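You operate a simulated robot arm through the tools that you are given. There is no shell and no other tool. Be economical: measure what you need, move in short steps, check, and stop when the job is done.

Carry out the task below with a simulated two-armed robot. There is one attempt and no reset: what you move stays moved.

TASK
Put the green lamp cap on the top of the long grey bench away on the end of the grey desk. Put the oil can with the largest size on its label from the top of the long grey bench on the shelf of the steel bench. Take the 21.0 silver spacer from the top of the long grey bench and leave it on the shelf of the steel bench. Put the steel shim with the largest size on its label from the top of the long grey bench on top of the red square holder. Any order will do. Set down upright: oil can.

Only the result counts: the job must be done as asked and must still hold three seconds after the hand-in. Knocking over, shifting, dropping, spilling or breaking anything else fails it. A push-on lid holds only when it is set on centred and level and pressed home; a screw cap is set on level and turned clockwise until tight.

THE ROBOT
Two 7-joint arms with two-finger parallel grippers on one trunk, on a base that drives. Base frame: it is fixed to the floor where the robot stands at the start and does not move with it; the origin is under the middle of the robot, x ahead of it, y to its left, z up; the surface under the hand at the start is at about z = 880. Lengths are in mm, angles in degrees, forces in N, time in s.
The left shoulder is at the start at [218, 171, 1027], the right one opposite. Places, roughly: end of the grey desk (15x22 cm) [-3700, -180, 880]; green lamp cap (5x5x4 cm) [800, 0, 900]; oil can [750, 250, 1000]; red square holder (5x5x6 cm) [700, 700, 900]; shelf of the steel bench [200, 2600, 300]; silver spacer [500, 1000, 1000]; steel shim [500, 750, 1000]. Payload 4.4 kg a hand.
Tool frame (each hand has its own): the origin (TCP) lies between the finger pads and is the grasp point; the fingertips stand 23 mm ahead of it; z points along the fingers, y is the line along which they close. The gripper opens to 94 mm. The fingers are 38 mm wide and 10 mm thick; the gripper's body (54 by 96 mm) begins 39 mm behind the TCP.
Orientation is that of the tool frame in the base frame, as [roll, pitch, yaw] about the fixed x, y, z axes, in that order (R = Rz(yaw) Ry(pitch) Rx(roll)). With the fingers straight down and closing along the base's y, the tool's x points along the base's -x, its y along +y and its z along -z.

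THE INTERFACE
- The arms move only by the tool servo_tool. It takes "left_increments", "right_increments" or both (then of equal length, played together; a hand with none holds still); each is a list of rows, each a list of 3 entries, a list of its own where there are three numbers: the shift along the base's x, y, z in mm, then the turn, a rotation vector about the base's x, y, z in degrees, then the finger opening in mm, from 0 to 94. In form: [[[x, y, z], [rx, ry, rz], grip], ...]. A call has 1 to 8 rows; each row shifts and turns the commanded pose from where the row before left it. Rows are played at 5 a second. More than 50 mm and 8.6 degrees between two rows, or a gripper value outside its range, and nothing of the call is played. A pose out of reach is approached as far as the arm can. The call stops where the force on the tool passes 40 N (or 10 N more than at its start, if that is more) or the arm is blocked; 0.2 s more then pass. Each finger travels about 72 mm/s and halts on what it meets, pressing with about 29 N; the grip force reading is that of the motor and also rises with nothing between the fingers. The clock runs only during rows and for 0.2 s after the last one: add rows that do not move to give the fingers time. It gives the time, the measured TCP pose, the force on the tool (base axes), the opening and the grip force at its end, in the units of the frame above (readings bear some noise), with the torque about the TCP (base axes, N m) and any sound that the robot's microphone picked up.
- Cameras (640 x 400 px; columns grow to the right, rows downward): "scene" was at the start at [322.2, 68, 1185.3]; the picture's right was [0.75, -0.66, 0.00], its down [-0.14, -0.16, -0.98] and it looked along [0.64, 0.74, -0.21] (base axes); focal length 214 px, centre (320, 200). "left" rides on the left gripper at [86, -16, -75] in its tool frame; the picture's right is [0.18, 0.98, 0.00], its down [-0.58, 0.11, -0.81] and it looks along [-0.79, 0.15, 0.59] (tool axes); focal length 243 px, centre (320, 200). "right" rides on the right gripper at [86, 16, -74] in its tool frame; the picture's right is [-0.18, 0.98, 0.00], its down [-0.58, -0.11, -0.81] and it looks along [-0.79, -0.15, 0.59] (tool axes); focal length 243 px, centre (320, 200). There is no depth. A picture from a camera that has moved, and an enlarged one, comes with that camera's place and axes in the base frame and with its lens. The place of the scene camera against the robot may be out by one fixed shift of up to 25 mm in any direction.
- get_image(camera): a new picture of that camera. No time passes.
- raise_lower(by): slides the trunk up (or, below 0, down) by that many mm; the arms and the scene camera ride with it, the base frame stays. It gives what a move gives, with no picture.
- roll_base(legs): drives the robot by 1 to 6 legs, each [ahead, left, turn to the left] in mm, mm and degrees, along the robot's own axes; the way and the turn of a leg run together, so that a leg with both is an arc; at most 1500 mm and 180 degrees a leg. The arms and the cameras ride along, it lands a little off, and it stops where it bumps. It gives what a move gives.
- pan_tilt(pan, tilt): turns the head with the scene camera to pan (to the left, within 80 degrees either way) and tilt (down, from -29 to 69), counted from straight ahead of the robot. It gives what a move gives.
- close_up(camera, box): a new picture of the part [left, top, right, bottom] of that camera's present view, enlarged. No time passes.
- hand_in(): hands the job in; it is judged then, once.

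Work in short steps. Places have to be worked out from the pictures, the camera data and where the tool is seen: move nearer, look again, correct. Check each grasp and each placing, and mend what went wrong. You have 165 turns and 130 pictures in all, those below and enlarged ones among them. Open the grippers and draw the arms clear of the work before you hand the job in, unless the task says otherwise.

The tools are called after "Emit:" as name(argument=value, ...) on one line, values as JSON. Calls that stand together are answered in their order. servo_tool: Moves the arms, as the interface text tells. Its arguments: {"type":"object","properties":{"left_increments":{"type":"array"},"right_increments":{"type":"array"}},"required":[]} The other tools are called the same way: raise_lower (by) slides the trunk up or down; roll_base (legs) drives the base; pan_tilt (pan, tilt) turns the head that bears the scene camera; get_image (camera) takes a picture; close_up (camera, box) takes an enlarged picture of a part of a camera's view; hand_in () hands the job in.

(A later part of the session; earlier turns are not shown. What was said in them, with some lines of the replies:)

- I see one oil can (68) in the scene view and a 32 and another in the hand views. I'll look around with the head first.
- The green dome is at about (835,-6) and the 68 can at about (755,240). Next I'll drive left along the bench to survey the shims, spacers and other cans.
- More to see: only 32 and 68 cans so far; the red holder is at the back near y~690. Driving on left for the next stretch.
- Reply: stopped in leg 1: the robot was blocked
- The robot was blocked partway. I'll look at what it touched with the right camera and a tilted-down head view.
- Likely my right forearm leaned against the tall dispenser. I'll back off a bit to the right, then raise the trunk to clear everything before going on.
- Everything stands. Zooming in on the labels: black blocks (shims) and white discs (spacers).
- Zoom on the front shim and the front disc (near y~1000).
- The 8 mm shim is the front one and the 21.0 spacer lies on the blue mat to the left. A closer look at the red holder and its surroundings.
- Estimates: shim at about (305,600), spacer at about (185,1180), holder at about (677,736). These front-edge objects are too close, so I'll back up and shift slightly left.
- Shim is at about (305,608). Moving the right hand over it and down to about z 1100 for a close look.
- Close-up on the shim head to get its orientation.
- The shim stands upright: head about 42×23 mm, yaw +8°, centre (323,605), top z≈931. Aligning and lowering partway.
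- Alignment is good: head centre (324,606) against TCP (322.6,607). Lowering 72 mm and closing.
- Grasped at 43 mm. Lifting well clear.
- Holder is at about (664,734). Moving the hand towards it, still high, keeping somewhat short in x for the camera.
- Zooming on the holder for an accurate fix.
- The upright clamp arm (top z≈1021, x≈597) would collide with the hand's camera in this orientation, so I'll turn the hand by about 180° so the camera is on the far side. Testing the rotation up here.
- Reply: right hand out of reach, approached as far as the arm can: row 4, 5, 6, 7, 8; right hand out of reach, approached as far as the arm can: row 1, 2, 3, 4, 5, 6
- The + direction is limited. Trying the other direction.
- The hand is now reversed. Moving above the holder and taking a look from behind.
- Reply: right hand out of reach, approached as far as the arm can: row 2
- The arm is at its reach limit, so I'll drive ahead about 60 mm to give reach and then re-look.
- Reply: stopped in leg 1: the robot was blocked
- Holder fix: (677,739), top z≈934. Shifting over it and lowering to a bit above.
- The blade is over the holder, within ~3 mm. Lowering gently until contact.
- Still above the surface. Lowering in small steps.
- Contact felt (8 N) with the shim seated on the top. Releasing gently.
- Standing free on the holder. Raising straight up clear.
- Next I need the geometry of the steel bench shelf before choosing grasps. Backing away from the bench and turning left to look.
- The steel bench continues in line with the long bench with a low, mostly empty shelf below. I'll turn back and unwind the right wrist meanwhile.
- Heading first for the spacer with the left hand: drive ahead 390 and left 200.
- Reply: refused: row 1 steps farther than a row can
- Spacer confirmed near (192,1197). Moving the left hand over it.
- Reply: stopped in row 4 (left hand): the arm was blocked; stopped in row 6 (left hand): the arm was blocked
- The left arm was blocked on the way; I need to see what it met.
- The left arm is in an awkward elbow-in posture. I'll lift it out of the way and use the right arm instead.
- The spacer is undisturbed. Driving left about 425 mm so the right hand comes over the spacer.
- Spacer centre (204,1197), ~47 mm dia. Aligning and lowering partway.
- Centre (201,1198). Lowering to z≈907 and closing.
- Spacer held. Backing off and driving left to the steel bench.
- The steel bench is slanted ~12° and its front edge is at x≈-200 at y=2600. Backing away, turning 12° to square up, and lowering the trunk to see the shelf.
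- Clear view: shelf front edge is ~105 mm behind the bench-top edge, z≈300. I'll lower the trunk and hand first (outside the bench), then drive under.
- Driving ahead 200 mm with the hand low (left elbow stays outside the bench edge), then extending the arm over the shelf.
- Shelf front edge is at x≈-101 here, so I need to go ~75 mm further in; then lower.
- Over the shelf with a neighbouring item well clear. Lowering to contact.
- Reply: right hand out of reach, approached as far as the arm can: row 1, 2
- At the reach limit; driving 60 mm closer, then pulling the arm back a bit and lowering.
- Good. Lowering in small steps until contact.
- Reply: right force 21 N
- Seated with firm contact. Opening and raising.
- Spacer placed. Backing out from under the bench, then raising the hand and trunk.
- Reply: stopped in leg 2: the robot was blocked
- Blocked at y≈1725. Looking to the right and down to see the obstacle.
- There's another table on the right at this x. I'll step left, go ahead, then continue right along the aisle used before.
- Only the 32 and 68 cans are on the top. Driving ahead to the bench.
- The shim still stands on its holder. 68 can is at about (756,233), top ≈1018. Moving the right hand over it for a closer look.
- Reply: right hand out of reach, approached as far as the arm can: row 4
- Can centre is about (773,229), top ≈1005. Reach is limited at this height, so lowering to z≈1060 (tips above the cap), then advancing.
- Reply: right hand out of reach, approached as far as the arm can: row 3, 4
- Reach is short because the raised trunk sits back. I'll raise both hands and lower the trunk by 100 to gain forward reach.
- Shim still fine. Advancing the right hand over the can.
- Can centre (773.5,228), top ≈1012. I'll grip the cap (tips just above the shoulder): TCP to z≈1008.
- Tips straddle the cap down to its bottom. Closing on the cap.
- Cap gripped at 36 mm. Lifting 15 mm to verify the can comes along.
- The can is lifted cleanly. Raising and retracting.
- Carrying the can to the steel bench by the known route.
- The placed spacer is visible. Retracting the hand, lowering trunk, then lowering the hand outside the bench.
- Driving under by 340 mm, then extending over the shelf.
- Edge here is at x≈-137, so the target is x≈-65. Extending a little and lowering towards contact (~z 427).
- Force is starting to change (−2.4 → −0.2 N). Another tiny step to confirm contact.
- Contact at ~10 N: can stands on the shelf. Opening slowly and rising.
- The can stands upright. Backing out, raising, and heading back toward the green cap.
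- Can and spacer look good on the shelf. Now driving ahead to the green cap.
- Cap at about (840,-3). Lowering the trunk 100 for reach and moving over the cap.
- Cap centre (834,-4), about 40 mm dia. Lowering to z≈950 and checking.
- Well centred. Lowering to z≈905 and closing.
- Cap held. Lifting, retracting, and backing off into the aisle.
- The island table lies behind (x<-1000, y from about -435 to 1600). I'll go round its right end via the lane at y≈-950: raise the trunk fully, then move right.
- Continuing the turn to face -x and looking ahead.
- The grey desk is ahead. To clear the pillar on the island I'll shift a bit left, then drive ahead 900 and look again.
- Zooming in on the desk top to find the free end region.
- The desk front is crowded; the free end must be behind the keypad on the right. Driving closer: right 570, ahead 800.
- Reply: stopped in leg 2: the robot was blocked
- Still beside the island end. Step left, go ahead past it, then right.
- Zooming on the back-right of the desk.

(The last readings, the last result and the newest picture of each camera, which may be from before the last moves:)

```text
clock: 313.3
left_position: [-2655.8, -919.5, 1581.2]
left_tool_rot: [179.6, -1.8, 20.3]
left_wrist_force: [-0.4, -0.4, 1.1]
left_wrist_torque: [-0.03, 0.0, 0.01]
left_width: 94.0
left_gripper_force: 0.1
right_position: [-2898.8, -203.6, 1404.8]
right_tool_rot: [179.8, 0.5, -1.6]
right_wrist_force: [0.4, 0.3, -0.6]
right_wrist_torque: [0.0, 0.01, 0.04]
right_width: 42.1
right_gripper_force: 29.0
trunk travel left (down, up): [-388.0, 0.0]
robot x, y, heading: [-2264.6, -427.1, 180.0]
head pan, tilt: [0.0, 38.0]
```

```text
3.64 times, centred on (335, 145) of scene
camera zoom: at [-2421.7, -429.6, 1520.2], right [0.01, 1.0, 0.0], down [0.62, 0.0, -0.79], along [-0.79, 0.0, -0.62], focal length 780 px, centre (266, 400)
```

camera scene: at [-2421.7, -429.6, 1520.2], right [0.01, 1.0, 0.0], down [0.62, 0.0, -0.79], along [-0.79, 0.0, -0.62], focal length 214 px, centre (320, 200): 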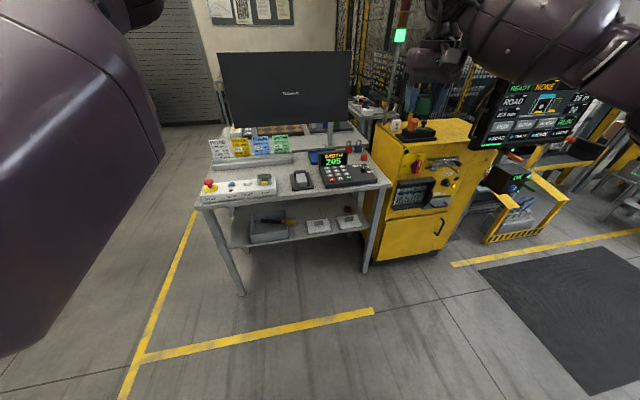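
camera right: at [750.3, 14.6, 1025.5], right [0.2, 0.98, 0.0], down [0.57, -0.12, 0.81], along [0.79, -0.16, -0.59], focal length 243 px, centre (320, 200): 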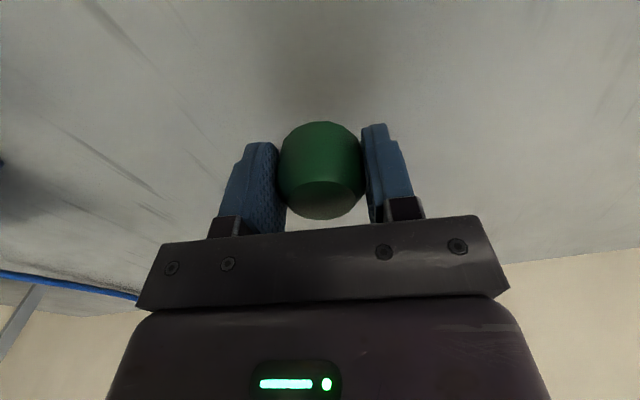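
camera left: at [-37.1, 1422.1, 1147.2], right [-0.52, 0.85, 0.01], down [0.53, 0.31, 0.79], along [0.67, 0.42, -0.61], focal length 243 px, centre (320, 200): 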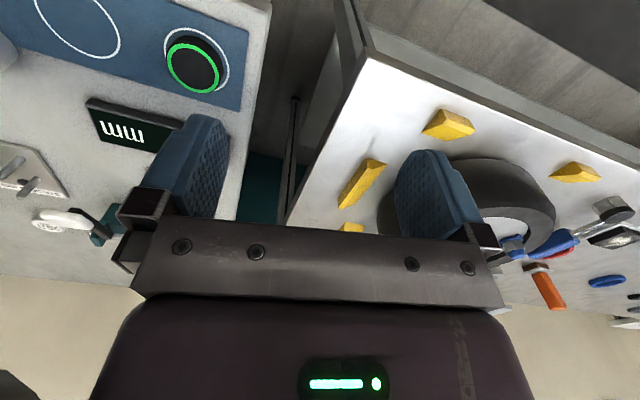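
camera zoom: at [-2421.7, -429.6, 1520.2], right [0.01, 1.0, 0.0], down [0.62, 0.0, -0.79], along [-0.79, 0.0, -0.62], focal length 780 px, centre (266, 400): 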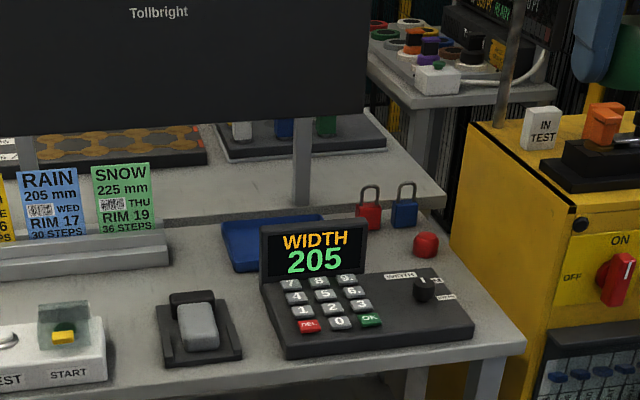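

Getting closer for a better view of the desk's right end with the hand camera.

Emit:
roll_base(legs=[[400, 0, 0]])

Emit:
get_image(camera="right")

Emit:
get_image(camera="scene")

```text
clock: 315.8
left_position: [-3045.7, -918.1, 1581.0]
left_tool_rot: [179.6, -1.9, 20.4]
left_wrist_force: [-0.3, 0.6, -0.5]
left_wrist_torque: [-0.01, -0.01, -0.01]
left_width: 94.0
left_gripper_force: 0.1
right_position: [-3290.0, -203.6, 1405.3]
right_tool_rot: [179.7, 0.5, -1.3]
right_wrist_force: [-0.2, -0.2, 0.8]
right_wrist_torque: [0.0, -0.02, -0.03]
right_width: 42.1
right_gripper_force: 29.0
trunk travel left (down, up): [-388.0, 0.0]
robot x, y, heading: [-2651.1, -425.8, 179.8]
head pan, tilt: [0.0, 38.0]
```

```text
24 pictures are left
camera right: at [-3203.6, -221.8, 1477.8], right [-0.21, -0.98, 0.0], down [-0.57, 0.13, 0.81], along [-0.79, 0.17, -0.58], focal length 243 px, centre (320, 200)
```

right: 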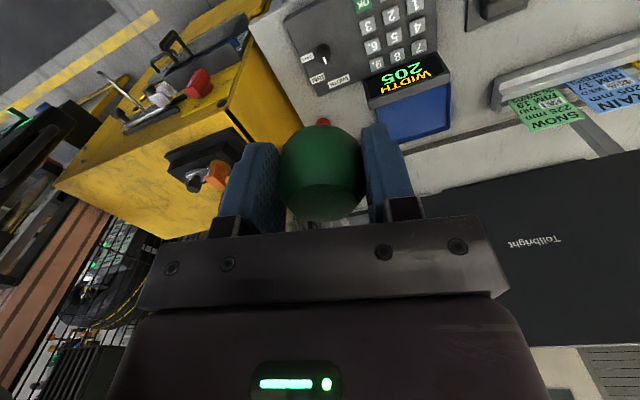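

```text
23 pictures are left
camera scene: at [-2813.3, -428.4, 1520.2], right [0.0, 1.0, 0.0], down [0.62, 0.0, -0.79], along [-0.79, 0.0, -0.62], focal length 214 px, centre (320, 200)
```

scene: 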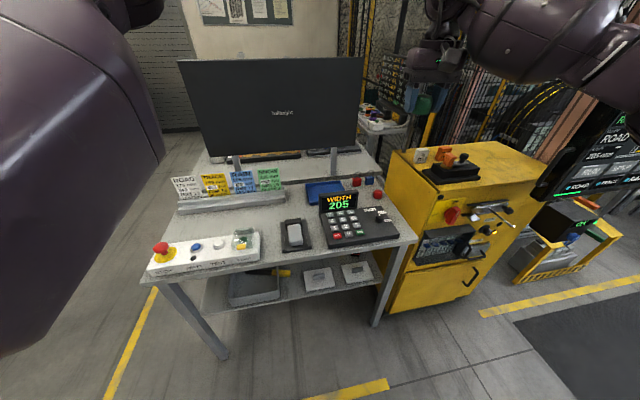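

Emit:
close_up(camera="scene", box=[270, 130, 430, 250])

```text
3.33 times, centred on (350, 190) of scene
camera zoom: at [-2813.3, -428.4, 1520.2], right [0.0, 1.0, 0.0], down [0.62, 0.0, -0.79], along [-0.79, 0.0, -0.62], focal length 715 px, centre (220, 233)
```

zoom: 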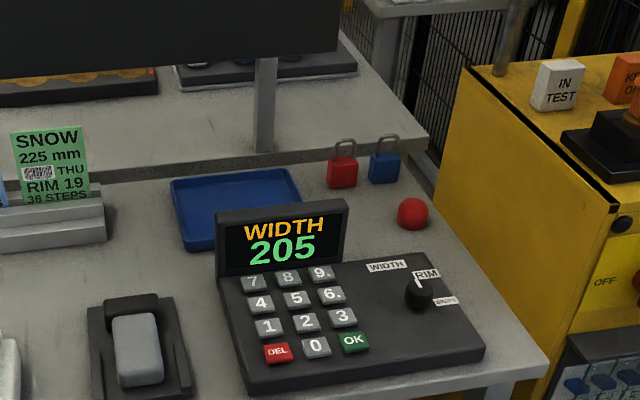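

Spot identified: the desk's right end near the red cap and padlocks; target about (-3645,-212). Lowering the trunk, driving 150 closer, and turning the hand +28° to keep its camera off the keypad display.

Emit:
raise_lower(by=-238)

Emit:
roll_base(legs=[[150, 0, 0]])

Emit:
servo_tool(right_increments=[[[-20, 0, 0], [0, 0, 7], 30], [[-20, 0, 0], [0, 0, 7], 30], [[-20, 0, 0], [0, 0, 7], 30], [[-20, 0, 0], [0, 0, 7], 30]])

Emit:
get_image(camera="right")

Emit:
get_image(camera="scene")

```text
clock: 318.3
left_position: [-3043.0, -919.3, 1344.6]
left_tool_rot: [179.7, -1.7, 20.4]
left_wrist_force: [1.5, 0.4, 0.4]
left_wrist_torque: [0.02, 0.01, 0.02]
left_width: 94.1
left_gripper_force: 0.1
right_position: [-3290.0, -203.3, 1169.7]
right_tool_rot: [179.8, 0.7, -1.4]
right_wrist_force: [0.3, 0.0, 0.0]
right_wrist_torque: [0.0, 0.04, -0.03]
right_width: 42.3
right_gripper_force: 29.9
trunk travel left (down, up): [-150.0, 238.0]
robot x, y, heading: [-2652.8, -422.2, 179.8]
head pan, tilt: [0.0, 38.0]
```

```text
clock: 319.6
left_position: [-3192.7, -918.1, 1343.9]
left_tool_rot: [179.6, -1.8, 20.4]
left_wrist_force: [1.1, 0.4, 0.2]
left_wrist_torque: [0.01, -0.03, 0.01]
left_width: 93.9
left_gripper_force: 0.1
right_position: [-3438.3, -202.8, 1168.1]
right_tool_rot: [179.8, 0.6, -1.4]
right_wrist_force: [1.0, 0.7, -0.3]
right_wrist_torque: [-0.01, 0.0, 0.01]
right_width: 42.2
right_gripper_force: 29.2
trunk travel left (down, up): [-150.0, 238.0]
robot x, y, heading: [-2802.5, -425.5, 180.0]
head pan, tilt: [0.0, 38.0]
```

```text
clock: 320.6
left_position: [-3192.9, -917.6, 1342.6]
left_tool_rot: [179.6, -1.9, 20.5]
left_wrist_force: [-0.7, 0.1, -0.2]
left_wrist_torque: [-0.02, -0.03, -0.04]
left_width: 93.9
left_gripper_force: 0.0
right_position: [-3518.4, -203.6, 1167.0]
right_tool_rot: [179.7, 0.5, 26.8]
right_wrist_force: [-0.2, 0.4, -0.1]
right_wrist_torque: [0.01, 0.01, 0.03]
right_width: 42.0
right_gripper_force: 29.5
trunk travel left (down, up): [-150.0, 238.0]
robot x, y, heading: [-2804.8, -427.0, 179.9]
head pan, tilt: [0.0, 38.0]
```

```text
21 pictures are left
camera right: at [-3432.5, -178.2, 1240.5], right [0.28, -0.96, 0.01], down [-0.56, -0.16, 0.81], along [-0.78, -0.23, -0.58], focal length 243 px, centre (320, 200)
```

right: 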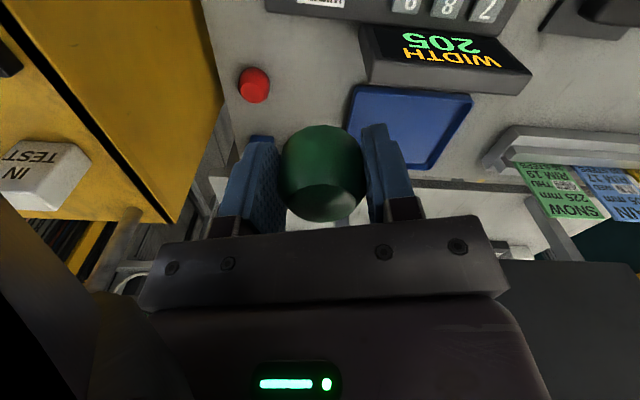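

```text
20 pictures are left
camera scene: at [-3081.2, -427.8, 1268.5], right [0.0, 1.0, 0.0], down [0.62, 0.0, -0.79], along [-0.79, 0.0, -0.62], focal length 214 px, centre (320, 200)
```

scene: 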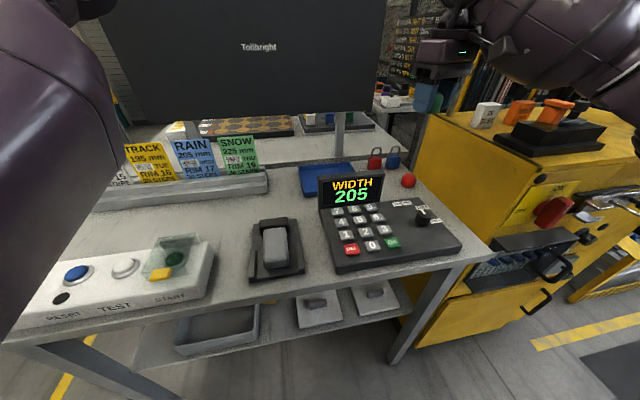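

Red cap at (-3641,-140), tray edge y≈-290. Target (-3640,-222). Lowering to z≈1050, then advancing.

Emit:
servo_tool(right_increments=[[[0, 0, -40], [0, 0, 0], 30], [[0, 0, -40], [0, 0, 0], 30], [[0, 0, -35], [0, 0, 0], 30], [[-41, -6, 0], [0, 0, 0], 30], [[-41, -6, 0], [0, 0, 0], 30], [[-40, -6, 0], [0, 0, 0], 30], [[0, 0, -40], [0, 0, 0], 30]])

Emit:
get_image(camera="right")

Emit:
close_up(camera="scene", box=[280, 80, 460, 240])

```text
clock: 322.2
left_position: [-3194.2, -918.6, 1341.0]
left_tool_rot: [179.6, -2.1, 20.4]
left_wrist_force: [-0.9, -0.3, -0.9]
left_wrist_torque: [0.02, -0.02, -0.01]
left_width: 94.1
left_gripper_force: 0.1
right_position: [-3619.2, -216.4, 1012.2]
right_tool_rot: [179.6, 0.4, 26.6]
right_wrist_force: [0.2, 0.4, -0.3]
right_wrist_torque: [-0.02, 0.0, -0.02]
right_width: 42.1
right_gripper_force: 29.1
right hand out of reach, approached as far as the arm can: row 6
trunk travel left (down, up): [-150.0, 238.0]
robot x, y, heading: [-2805.0, -423.3, 179.9]
head pan, tilt: [0.0, 38.0]
```

```text
19 pictures are left
camera right: at [-3534.2, -192.9, 1084.9], right [0.28, -0.96, 0.01], down [-0.56, -0.16, 0.81], along [-0.78, -0.23, -0.59], focal length 243 px, centre (320, 200)
```

right: 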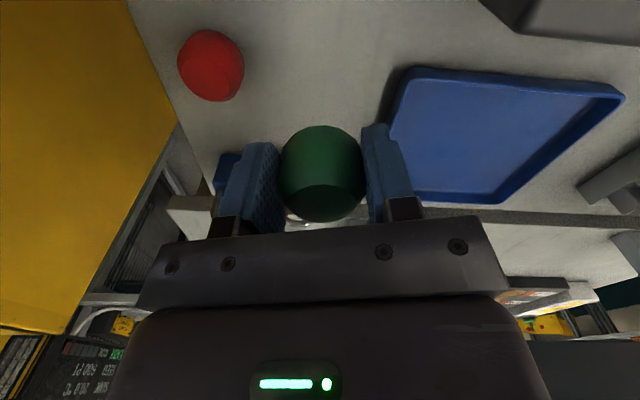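

```text
2.50 times, centred on (370, 160) of scene
camera zoom: at [-3082.3, -427.4, 1268.0], right [0.0, 1.0, 0.0], down [0.62, 0.0, -0.79], along [-0.79, 0.0, -0.62], focal length 536 px, centre (195, 300)
```

zoom: 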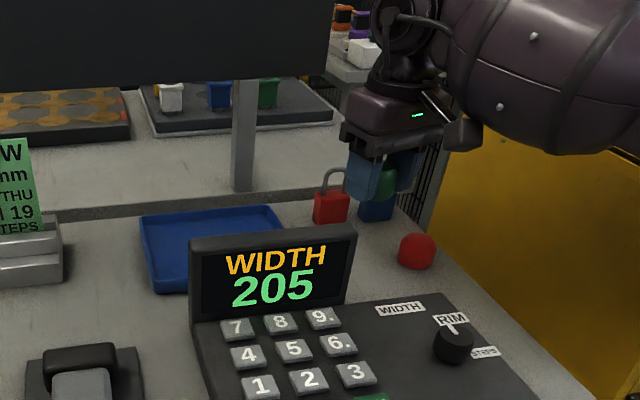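

Driving 20 mm ahead to put the hand at x≈-3640, then lowering toward the desk.

Emit:
roll_base(legs=[[25, 0, 0]])

Emit:
servo_tool(right_increments=[[[0, -5, -30], [0, 0, 0], 30], [[0, 0, -35], [0, 0, 0], 30], [[0, 0, 0], [0, 0, 0], 30]])

Emit:
get_image(camera="right")

Emit:
close_up(camera="scene", box=[280, 80, 460, 240])

```text
clock: 323.1
left_position: [-3215.8, -917.8, 1344.1]
left_tool_rot: [179.7, -1.7, 20.5]
left_wrist_force: [-0.1, -0.9, 0.0]
left_wrist_torque: [0.01, 0.02, 0.02]
left_width: 93.7
left_gripper_force: 0.1
right_position: [-3642.7, -218.0, 1016.5]
right_tool_rot: [-180.0, 0.7, 26.5]
right_wrist_force: [0.1, 0.0, -1.1]
right_wrist_torque: [0.0, 0.02, -0.01]
right_width: 42.1
right_gripper_force: 28.8
trunk travel left (down, up): [-150.0, 238.0]
robot x, y, heading: [-2831.4, -424.0, 179.9]
head pan, tilt: [0.0, 38.0]
```

```text
clock: 323.9
left_position: [-3216.2, -918.6, 1344.0]
left_tool_rot: [179.7, -1.8, 20.5]
left_wrist_force: [0.3, -0.4, 0.0]
left_wrist_torque: [-0.01, -0.01, -0.03]
left_width: 94.1
left_gripper_force: 0.0
right_position: [-3643.2, -222.6, 950.1]
right_tool_rot: [179.9, 0.8, 26.6]
right_wrist_force: [0.6, 0.3, 0.7]
right_wrist_torque: [0.02, -0.03, 0.0]
right_width: 42.5
right_gripper_force: 29.2
trunk travel left (down, up): [-150.0, 238.0]
robot x, y, heading: [-2832.1, -425.6, 179.7]
head pan, tilt: [0.0, 38.0]
```

```text
17 pictures are left
camera right: at [-3557.9, -197.3, 1023.3], right [0.28, -0.96, 0.0], down [-0.56, -0.16, 0.81], along [-0.78, -0.23, -0.58], focal length 243 px, centre (320, 200)
```

right: 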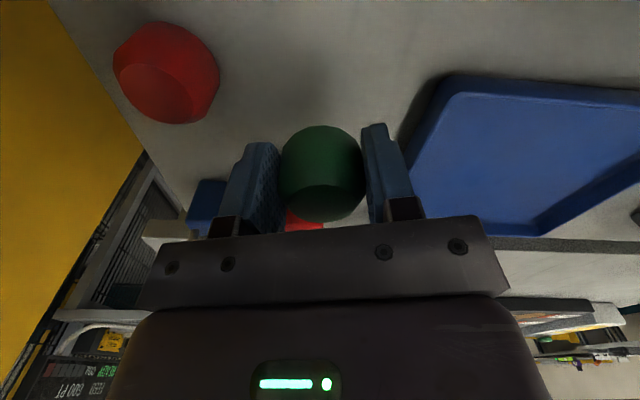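

```text
2.50 times, centred on (370, 160) of scene
camera zoom: at [-3104.7, -427.8, 1269.0], right [0.0, 1.0, 0.0], down [0.62, 0.0, -0.79], along [-0.79, 0.0, -0.62], focal length 536 px, centre (195, 300)
```

zoom: 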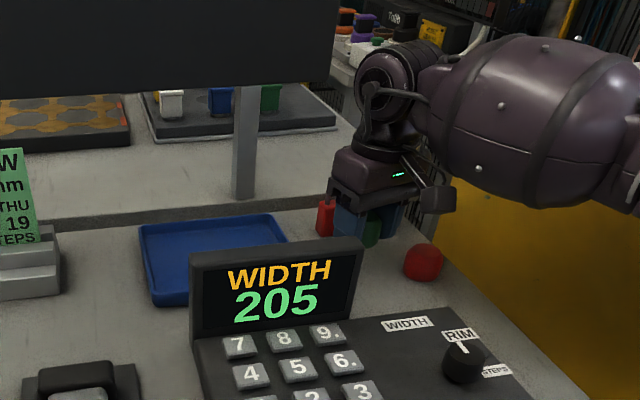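

Clearances look good (padlock ~85 mm away). Lowering to near contact.

Emit:
servo_tool(right_increments=[[[4, 0, -18], [0, 0, 0], 30], [[0, 0, -15], [0, 0, 0], 30], [[0, 0, -5], [0, 0, 0], 30], [[0, 0, 0], [0, 0, 0], 30]])

Emit:
servo_tool(right_increments=[[[0, 0, -2], [0, 0, 0], 30], [[0, 0, -2], [0, 0, 0], 30], [[0, 0, 0], [0, 0, 0], 30]])

```text
clock: 324.9
left_position: [-3216.3, -918.5, 1342.9]
left_tool_rot: [179.7, -1.8, 20.5]
left_wrist_force: [-1.9, -0.1, 0.4]
left_wrist_torque: [-0.02, -0.01, 0.01]
left_width: 94.0
left_gripper_force: 0.0
right_position: [-3638.6, -224.0, 912.1]
right_tool_rot: [179.8, 0.5, 26.5]
right_wrist_force: [0.1, 0.6, 0.2]
right_wrist_torque: [0.01, -0.01, 0.03]
right_width: 42.2
right_gripper_force: 28.8
trunk travel left (down, up): [-150.0, 238.0]
robot x, y, heading: [-2826.5, -425.2, 180.0]
head pan, tilt: [0.0, 38.0]
```

```text
clock: 325.7
left_position: [-3216.8, -917.8, 1343.2]
left_tool_rot: [179.7, -1.8, 20.5]
left_wrist_force: [0.0, 0.4, 0.1]
left_wrist_torque: [0.01, 0.05, 0.0]
left_width: 94.0
left_gripper_force: 0.1
right_position: [-3639.1, -223.1, 907.5]
right_tool_rot: [179.8, 0.5, 26.6]
right_wrist_force: [0.6, -0.8, 0.1]
right_wrist_torque: [0.03, 0.01, 0.05]
right_width: 42.4
right_gripper_force: 28.8
trunk travel left (down, up): [-150.0, 238.0]
robot x, y, heading: [-2830.1, -423.8, 179.8]
head pan, tilt: [0.0, 38.0]
```

Not yet in contact; continuing in 1.5 mm steps.

Emit:
servo_tool(right_increments=[[[0, 0, -1.5], [0, 0, 0], 30], [[0, 0, -1.5], [0, 0, 0], 30], [[0, 0, 0], [0, 0, 0], 30]])

Emit:
get_image(camera="right")

```text
clock: 326.5
left_position: [-3216.8, -918.2, 1342.9]
left_tool_rot: [179.7, -1.9, 20.5]
left_wrist_force: [0.6, -0.2, -0.8]
left_wrist_torque: [0.01, -0.01, -0.01]
left_width: 93.9
left_gripper_force: 0.0
right_position: [-3639.3, -222.6, 904.3]
right_tool_rot: [179.8, 0.6, 26.5]
right_wrist_force: [0.8, -0.6, -0.6]
right_wrist_torque: [-0.04, 0.0, 0.01]
right_width: 42.5
right_gripper_force: 29.6
trunk travel left (down, up): [-150.0, 238.0]
robot x, y, heading: [-2825.3, -428.0, 180.0]
head pan, tilt: [0.0, 38.0]
```

```text
15 pictures are left
camera right: at [-3553.1, -198.3, 977.8], right [0.28, -0.96, 0.01], down [-0.56, -0.16, 0.81], along [-0.78, -0.23, -0.58], focal length 243 px, centre (320, 200)
```

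right: 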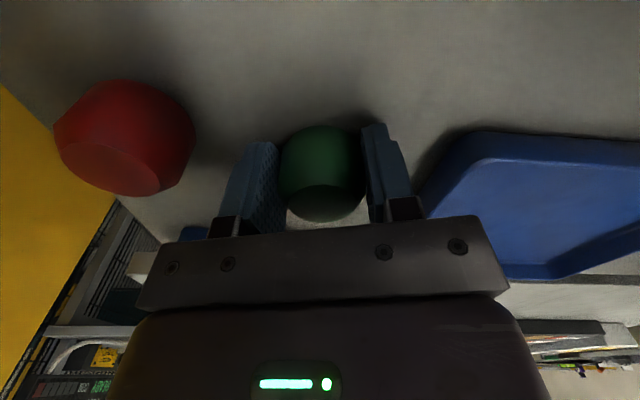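

Emit:
servo_tool(right_increments=[[[0, 0, -1.5], [0, 0, 0], 30], [[0, 0, -1.5], [0, 0, 0], 30], [[0, 0, 0], [0, 0, 0], 30]])

Emit:
servo_tool(right_increments=[[[0, 0, -1.5], [0, 0, 0], 30], [[0, 0, 0], [0, 0, 0], 30]])

```text
clock: 327.3
left_position: [-3215.1, -917.7, 1343.9]
left_tool_rot: [179.7, -1.7, 20.5]
left_wrist_force: [-1.0, -0.4, 1.0]
left_wrist_torque: [-0.01, -0.01, -0.02]
left_width: 94.0
left_gripper_force: 0.1
right_position: [-3639.6, -224.4, 904.9]
right_tool_rot: [179.9, 0.9, 26.6]
right_wrist_force: [0.8, -0.1, 11.1]
right_wrist_torque: [0.06, 0.01, -0.02]
right_width: 42.4
right_gripper_force: 29.4
trunk travel left (down, up): [-150.0, 238.0]
robot x, y, heading: [-2825.5, -428.7, 180.0]
head pan, tilt: [0.0, 38.0]
```

```text
clock: 327.9
left_position: [-3214.8, -919.5, 1344.9]
left_tool_rot: [179.7, -1.7, 20.5]
left_wrist_force: [0.1, -0.4, -0.3]
left_wrist_torque: [0.0, -0.03, 0.01]
left_width: 94.0
left_gripper_force: 0.1
right_position: [-3639.2, -223.3, 904.3]
right_tool_rot: [180.0, 1.0, 26.6]
right_wrist_force: [-1.8, 3.2, 23.4]
right_wrist_torque: [0.05, 0.11, 0.01]
right_width: 42.3
right_gripper_force: 29.0
trunk travel left (down, up): [-150.0, 238.0]
robot x, y, heading: [-2822.8, -427.1, 179.6]
head pan, tilt: [0.0, 38.0]
```

Firm contact: cap is on the desk. Releasing (opening modestly) and rising.

Emit:
servo_tool(right_increments=[[[0, 0, 1.5], [0, 0, 0], 46], [[0, 0, 0], [0, 0, 0], 58], [[0, 0, 0], [0, 0, 0], 62], [[0, 0, 20], [0, 0, 0], 62], [[0, 0, 45], [0, 0, 0], 62], [[0, 0, 45], [0, 0, 0], 62]])

Emit:
get_image(camera="right")

```text
clock: 329.3
left_position: [-3215.9, -919.3, 1342.2]
left_tool_rot: [179.8, -1.8, 20.5]
left_wrist_force: [0.4, -0.4, 0.1]
left_wrist_torque: [-0.01, 0.0, -0.02]
left_width: 94.1
left_gripper_force: 0.1
right_position: [-3640.0, -221.7, 1012.4]
right_tool_rot: [179.9, 0.7, 26.6]
right_wrist_force: [0.8, -0.4, 0.9]
right_wrist_torque: [-0.01, 0.02, 0.02]
right_width: 62.1
right_gripper_force: 0.1
trunk travel left (down, up): [-150.0, 238.0]
robot x, y, heading: [-2823.7, -428.2, 180.1]
head pan, tilt: [0.0, 38.0]
```

```text
14 pictures are left
camera right: at [-3553.9, -196.5, 1085.4], right [0.28, -0.96, 0.0], down [-0.56, -0.16, 0.81], along [-0.78, -0.23, -0.58], focal length 243 px, centre (320, 200)
```

right: 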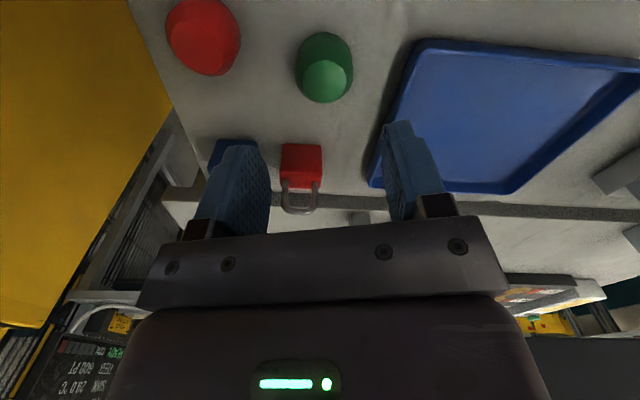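

The green cap stands free on the desk end. Raising the hand and backing away before a last look.

Emit:
servo_tool(right_increments=[[[20, 0, 45], [0, 0, 0], 62], [[30, 0, 40], [0, 0, 0], 62], [[40, 0, 30], [0, 0, 0], 80]])

Emit:
roll_base(legs=[[-350, 0, 0]])

Emit:
close_up(camera="scene", box=[260, 100, 440, 230])

```text
clock: 330.1
left_position: [-3215.6, -917.7, 1344.0]
left_tool_rot: [179.7, -1.7, 20.5]
left_wrist_force: [0.5, 0.3, 0.6]
left_wrist_torque: [-0.01, -0.01, 0.0]
left_width: 94.0
left_gripper_force: 0.0
right_position: [-3545.4, -220.6, 1127.3]
right_tool_rot: [179.9, 0.8, 26.6]
right_wrist_force: [0.3, 0.5, -0.5]
right_wrist_torque: [-0.01, 0.04, -0.03]
right_width: 80.1
right_gripper_force: 0.1
trunk travel left (down, up): [-150.0, 238.0]
robot x, y, heading: [-2828.2, -426.2, 179.6]
head pan, tilt: [0.0, 38.0]
```

```text
clock: 332.4
left_position: [-2863.4, -918.3, 1342.8]
left_tool_rot: [179.6, -1.8, 20.3]
left_wrist_force: [-0.9, -0.2, -0.4]
left_wrist_torque: [0.0, 0.02, 0.01]
left_width: 94.1
left_gripper_force: 0.1
right_position: [-3191.2, -221.0, 1124.7]
right_tool_rot: [179.8, 0.7, 26.5]
right_wrist_force: [-0.6, 0.3, -0.7]
right_wrist_torque: [0.02, -0.04, -0.02]
right_width: 80.1
right_gripper_force: 0.0
trunk travel left (down, up): [-150.0, 238.0]
robot x, y, heading: [-2472.2, -427.6, 179.6]
head pan, tilt: [0.0, 38.0]
```

```text
3.08 times, centred on (350, 165) of scene
camera zoom: at [-2750.4, -428.3, 1268.6], right [0.01, 1.0, 0.0], down [0.62, 0.0, -0.79], along [-0.79, 0.0, -0.62], focal length 660 px, centre (228, 308)
```

zoom: 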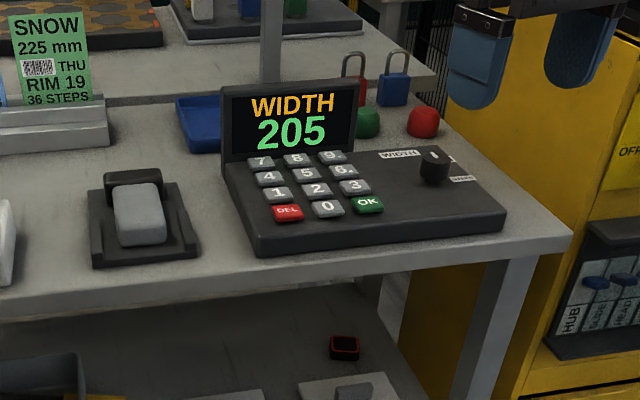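

The green cap stands beside the red one on the desk's right end, the grippers are open and the arms are clear. Handing in.

Emit:
hand_in()

```text
The job is handed in.
```

I finished all four placements and handed the job in; I don't have the judge's result yet.

- **Green lamp cap:** it is on the right end of the grey desk, between the red cap and the blue tray. I picked the exact spot from the rough position given and the free space there, so this placement is the least certain.
- **Oil can:** the 68 is upright on the steel bench shelf. Only the 32 and 68 cans were on the long bench top.
- **Silver spacer:** the 21.0 is flat on the steel bench shelf, next to the can.
- **Steel shim:** the 8 mm is standing on top of the red square holder. It was still in place when I passed it later.

While driving, the robot bumped into something four times. One of these was probably my right forearm leaning against the tall dispenser on the long bench, and two were against the island table. I saw nothing moved or knocked over, but I didn't look closely at the island table afterwards.
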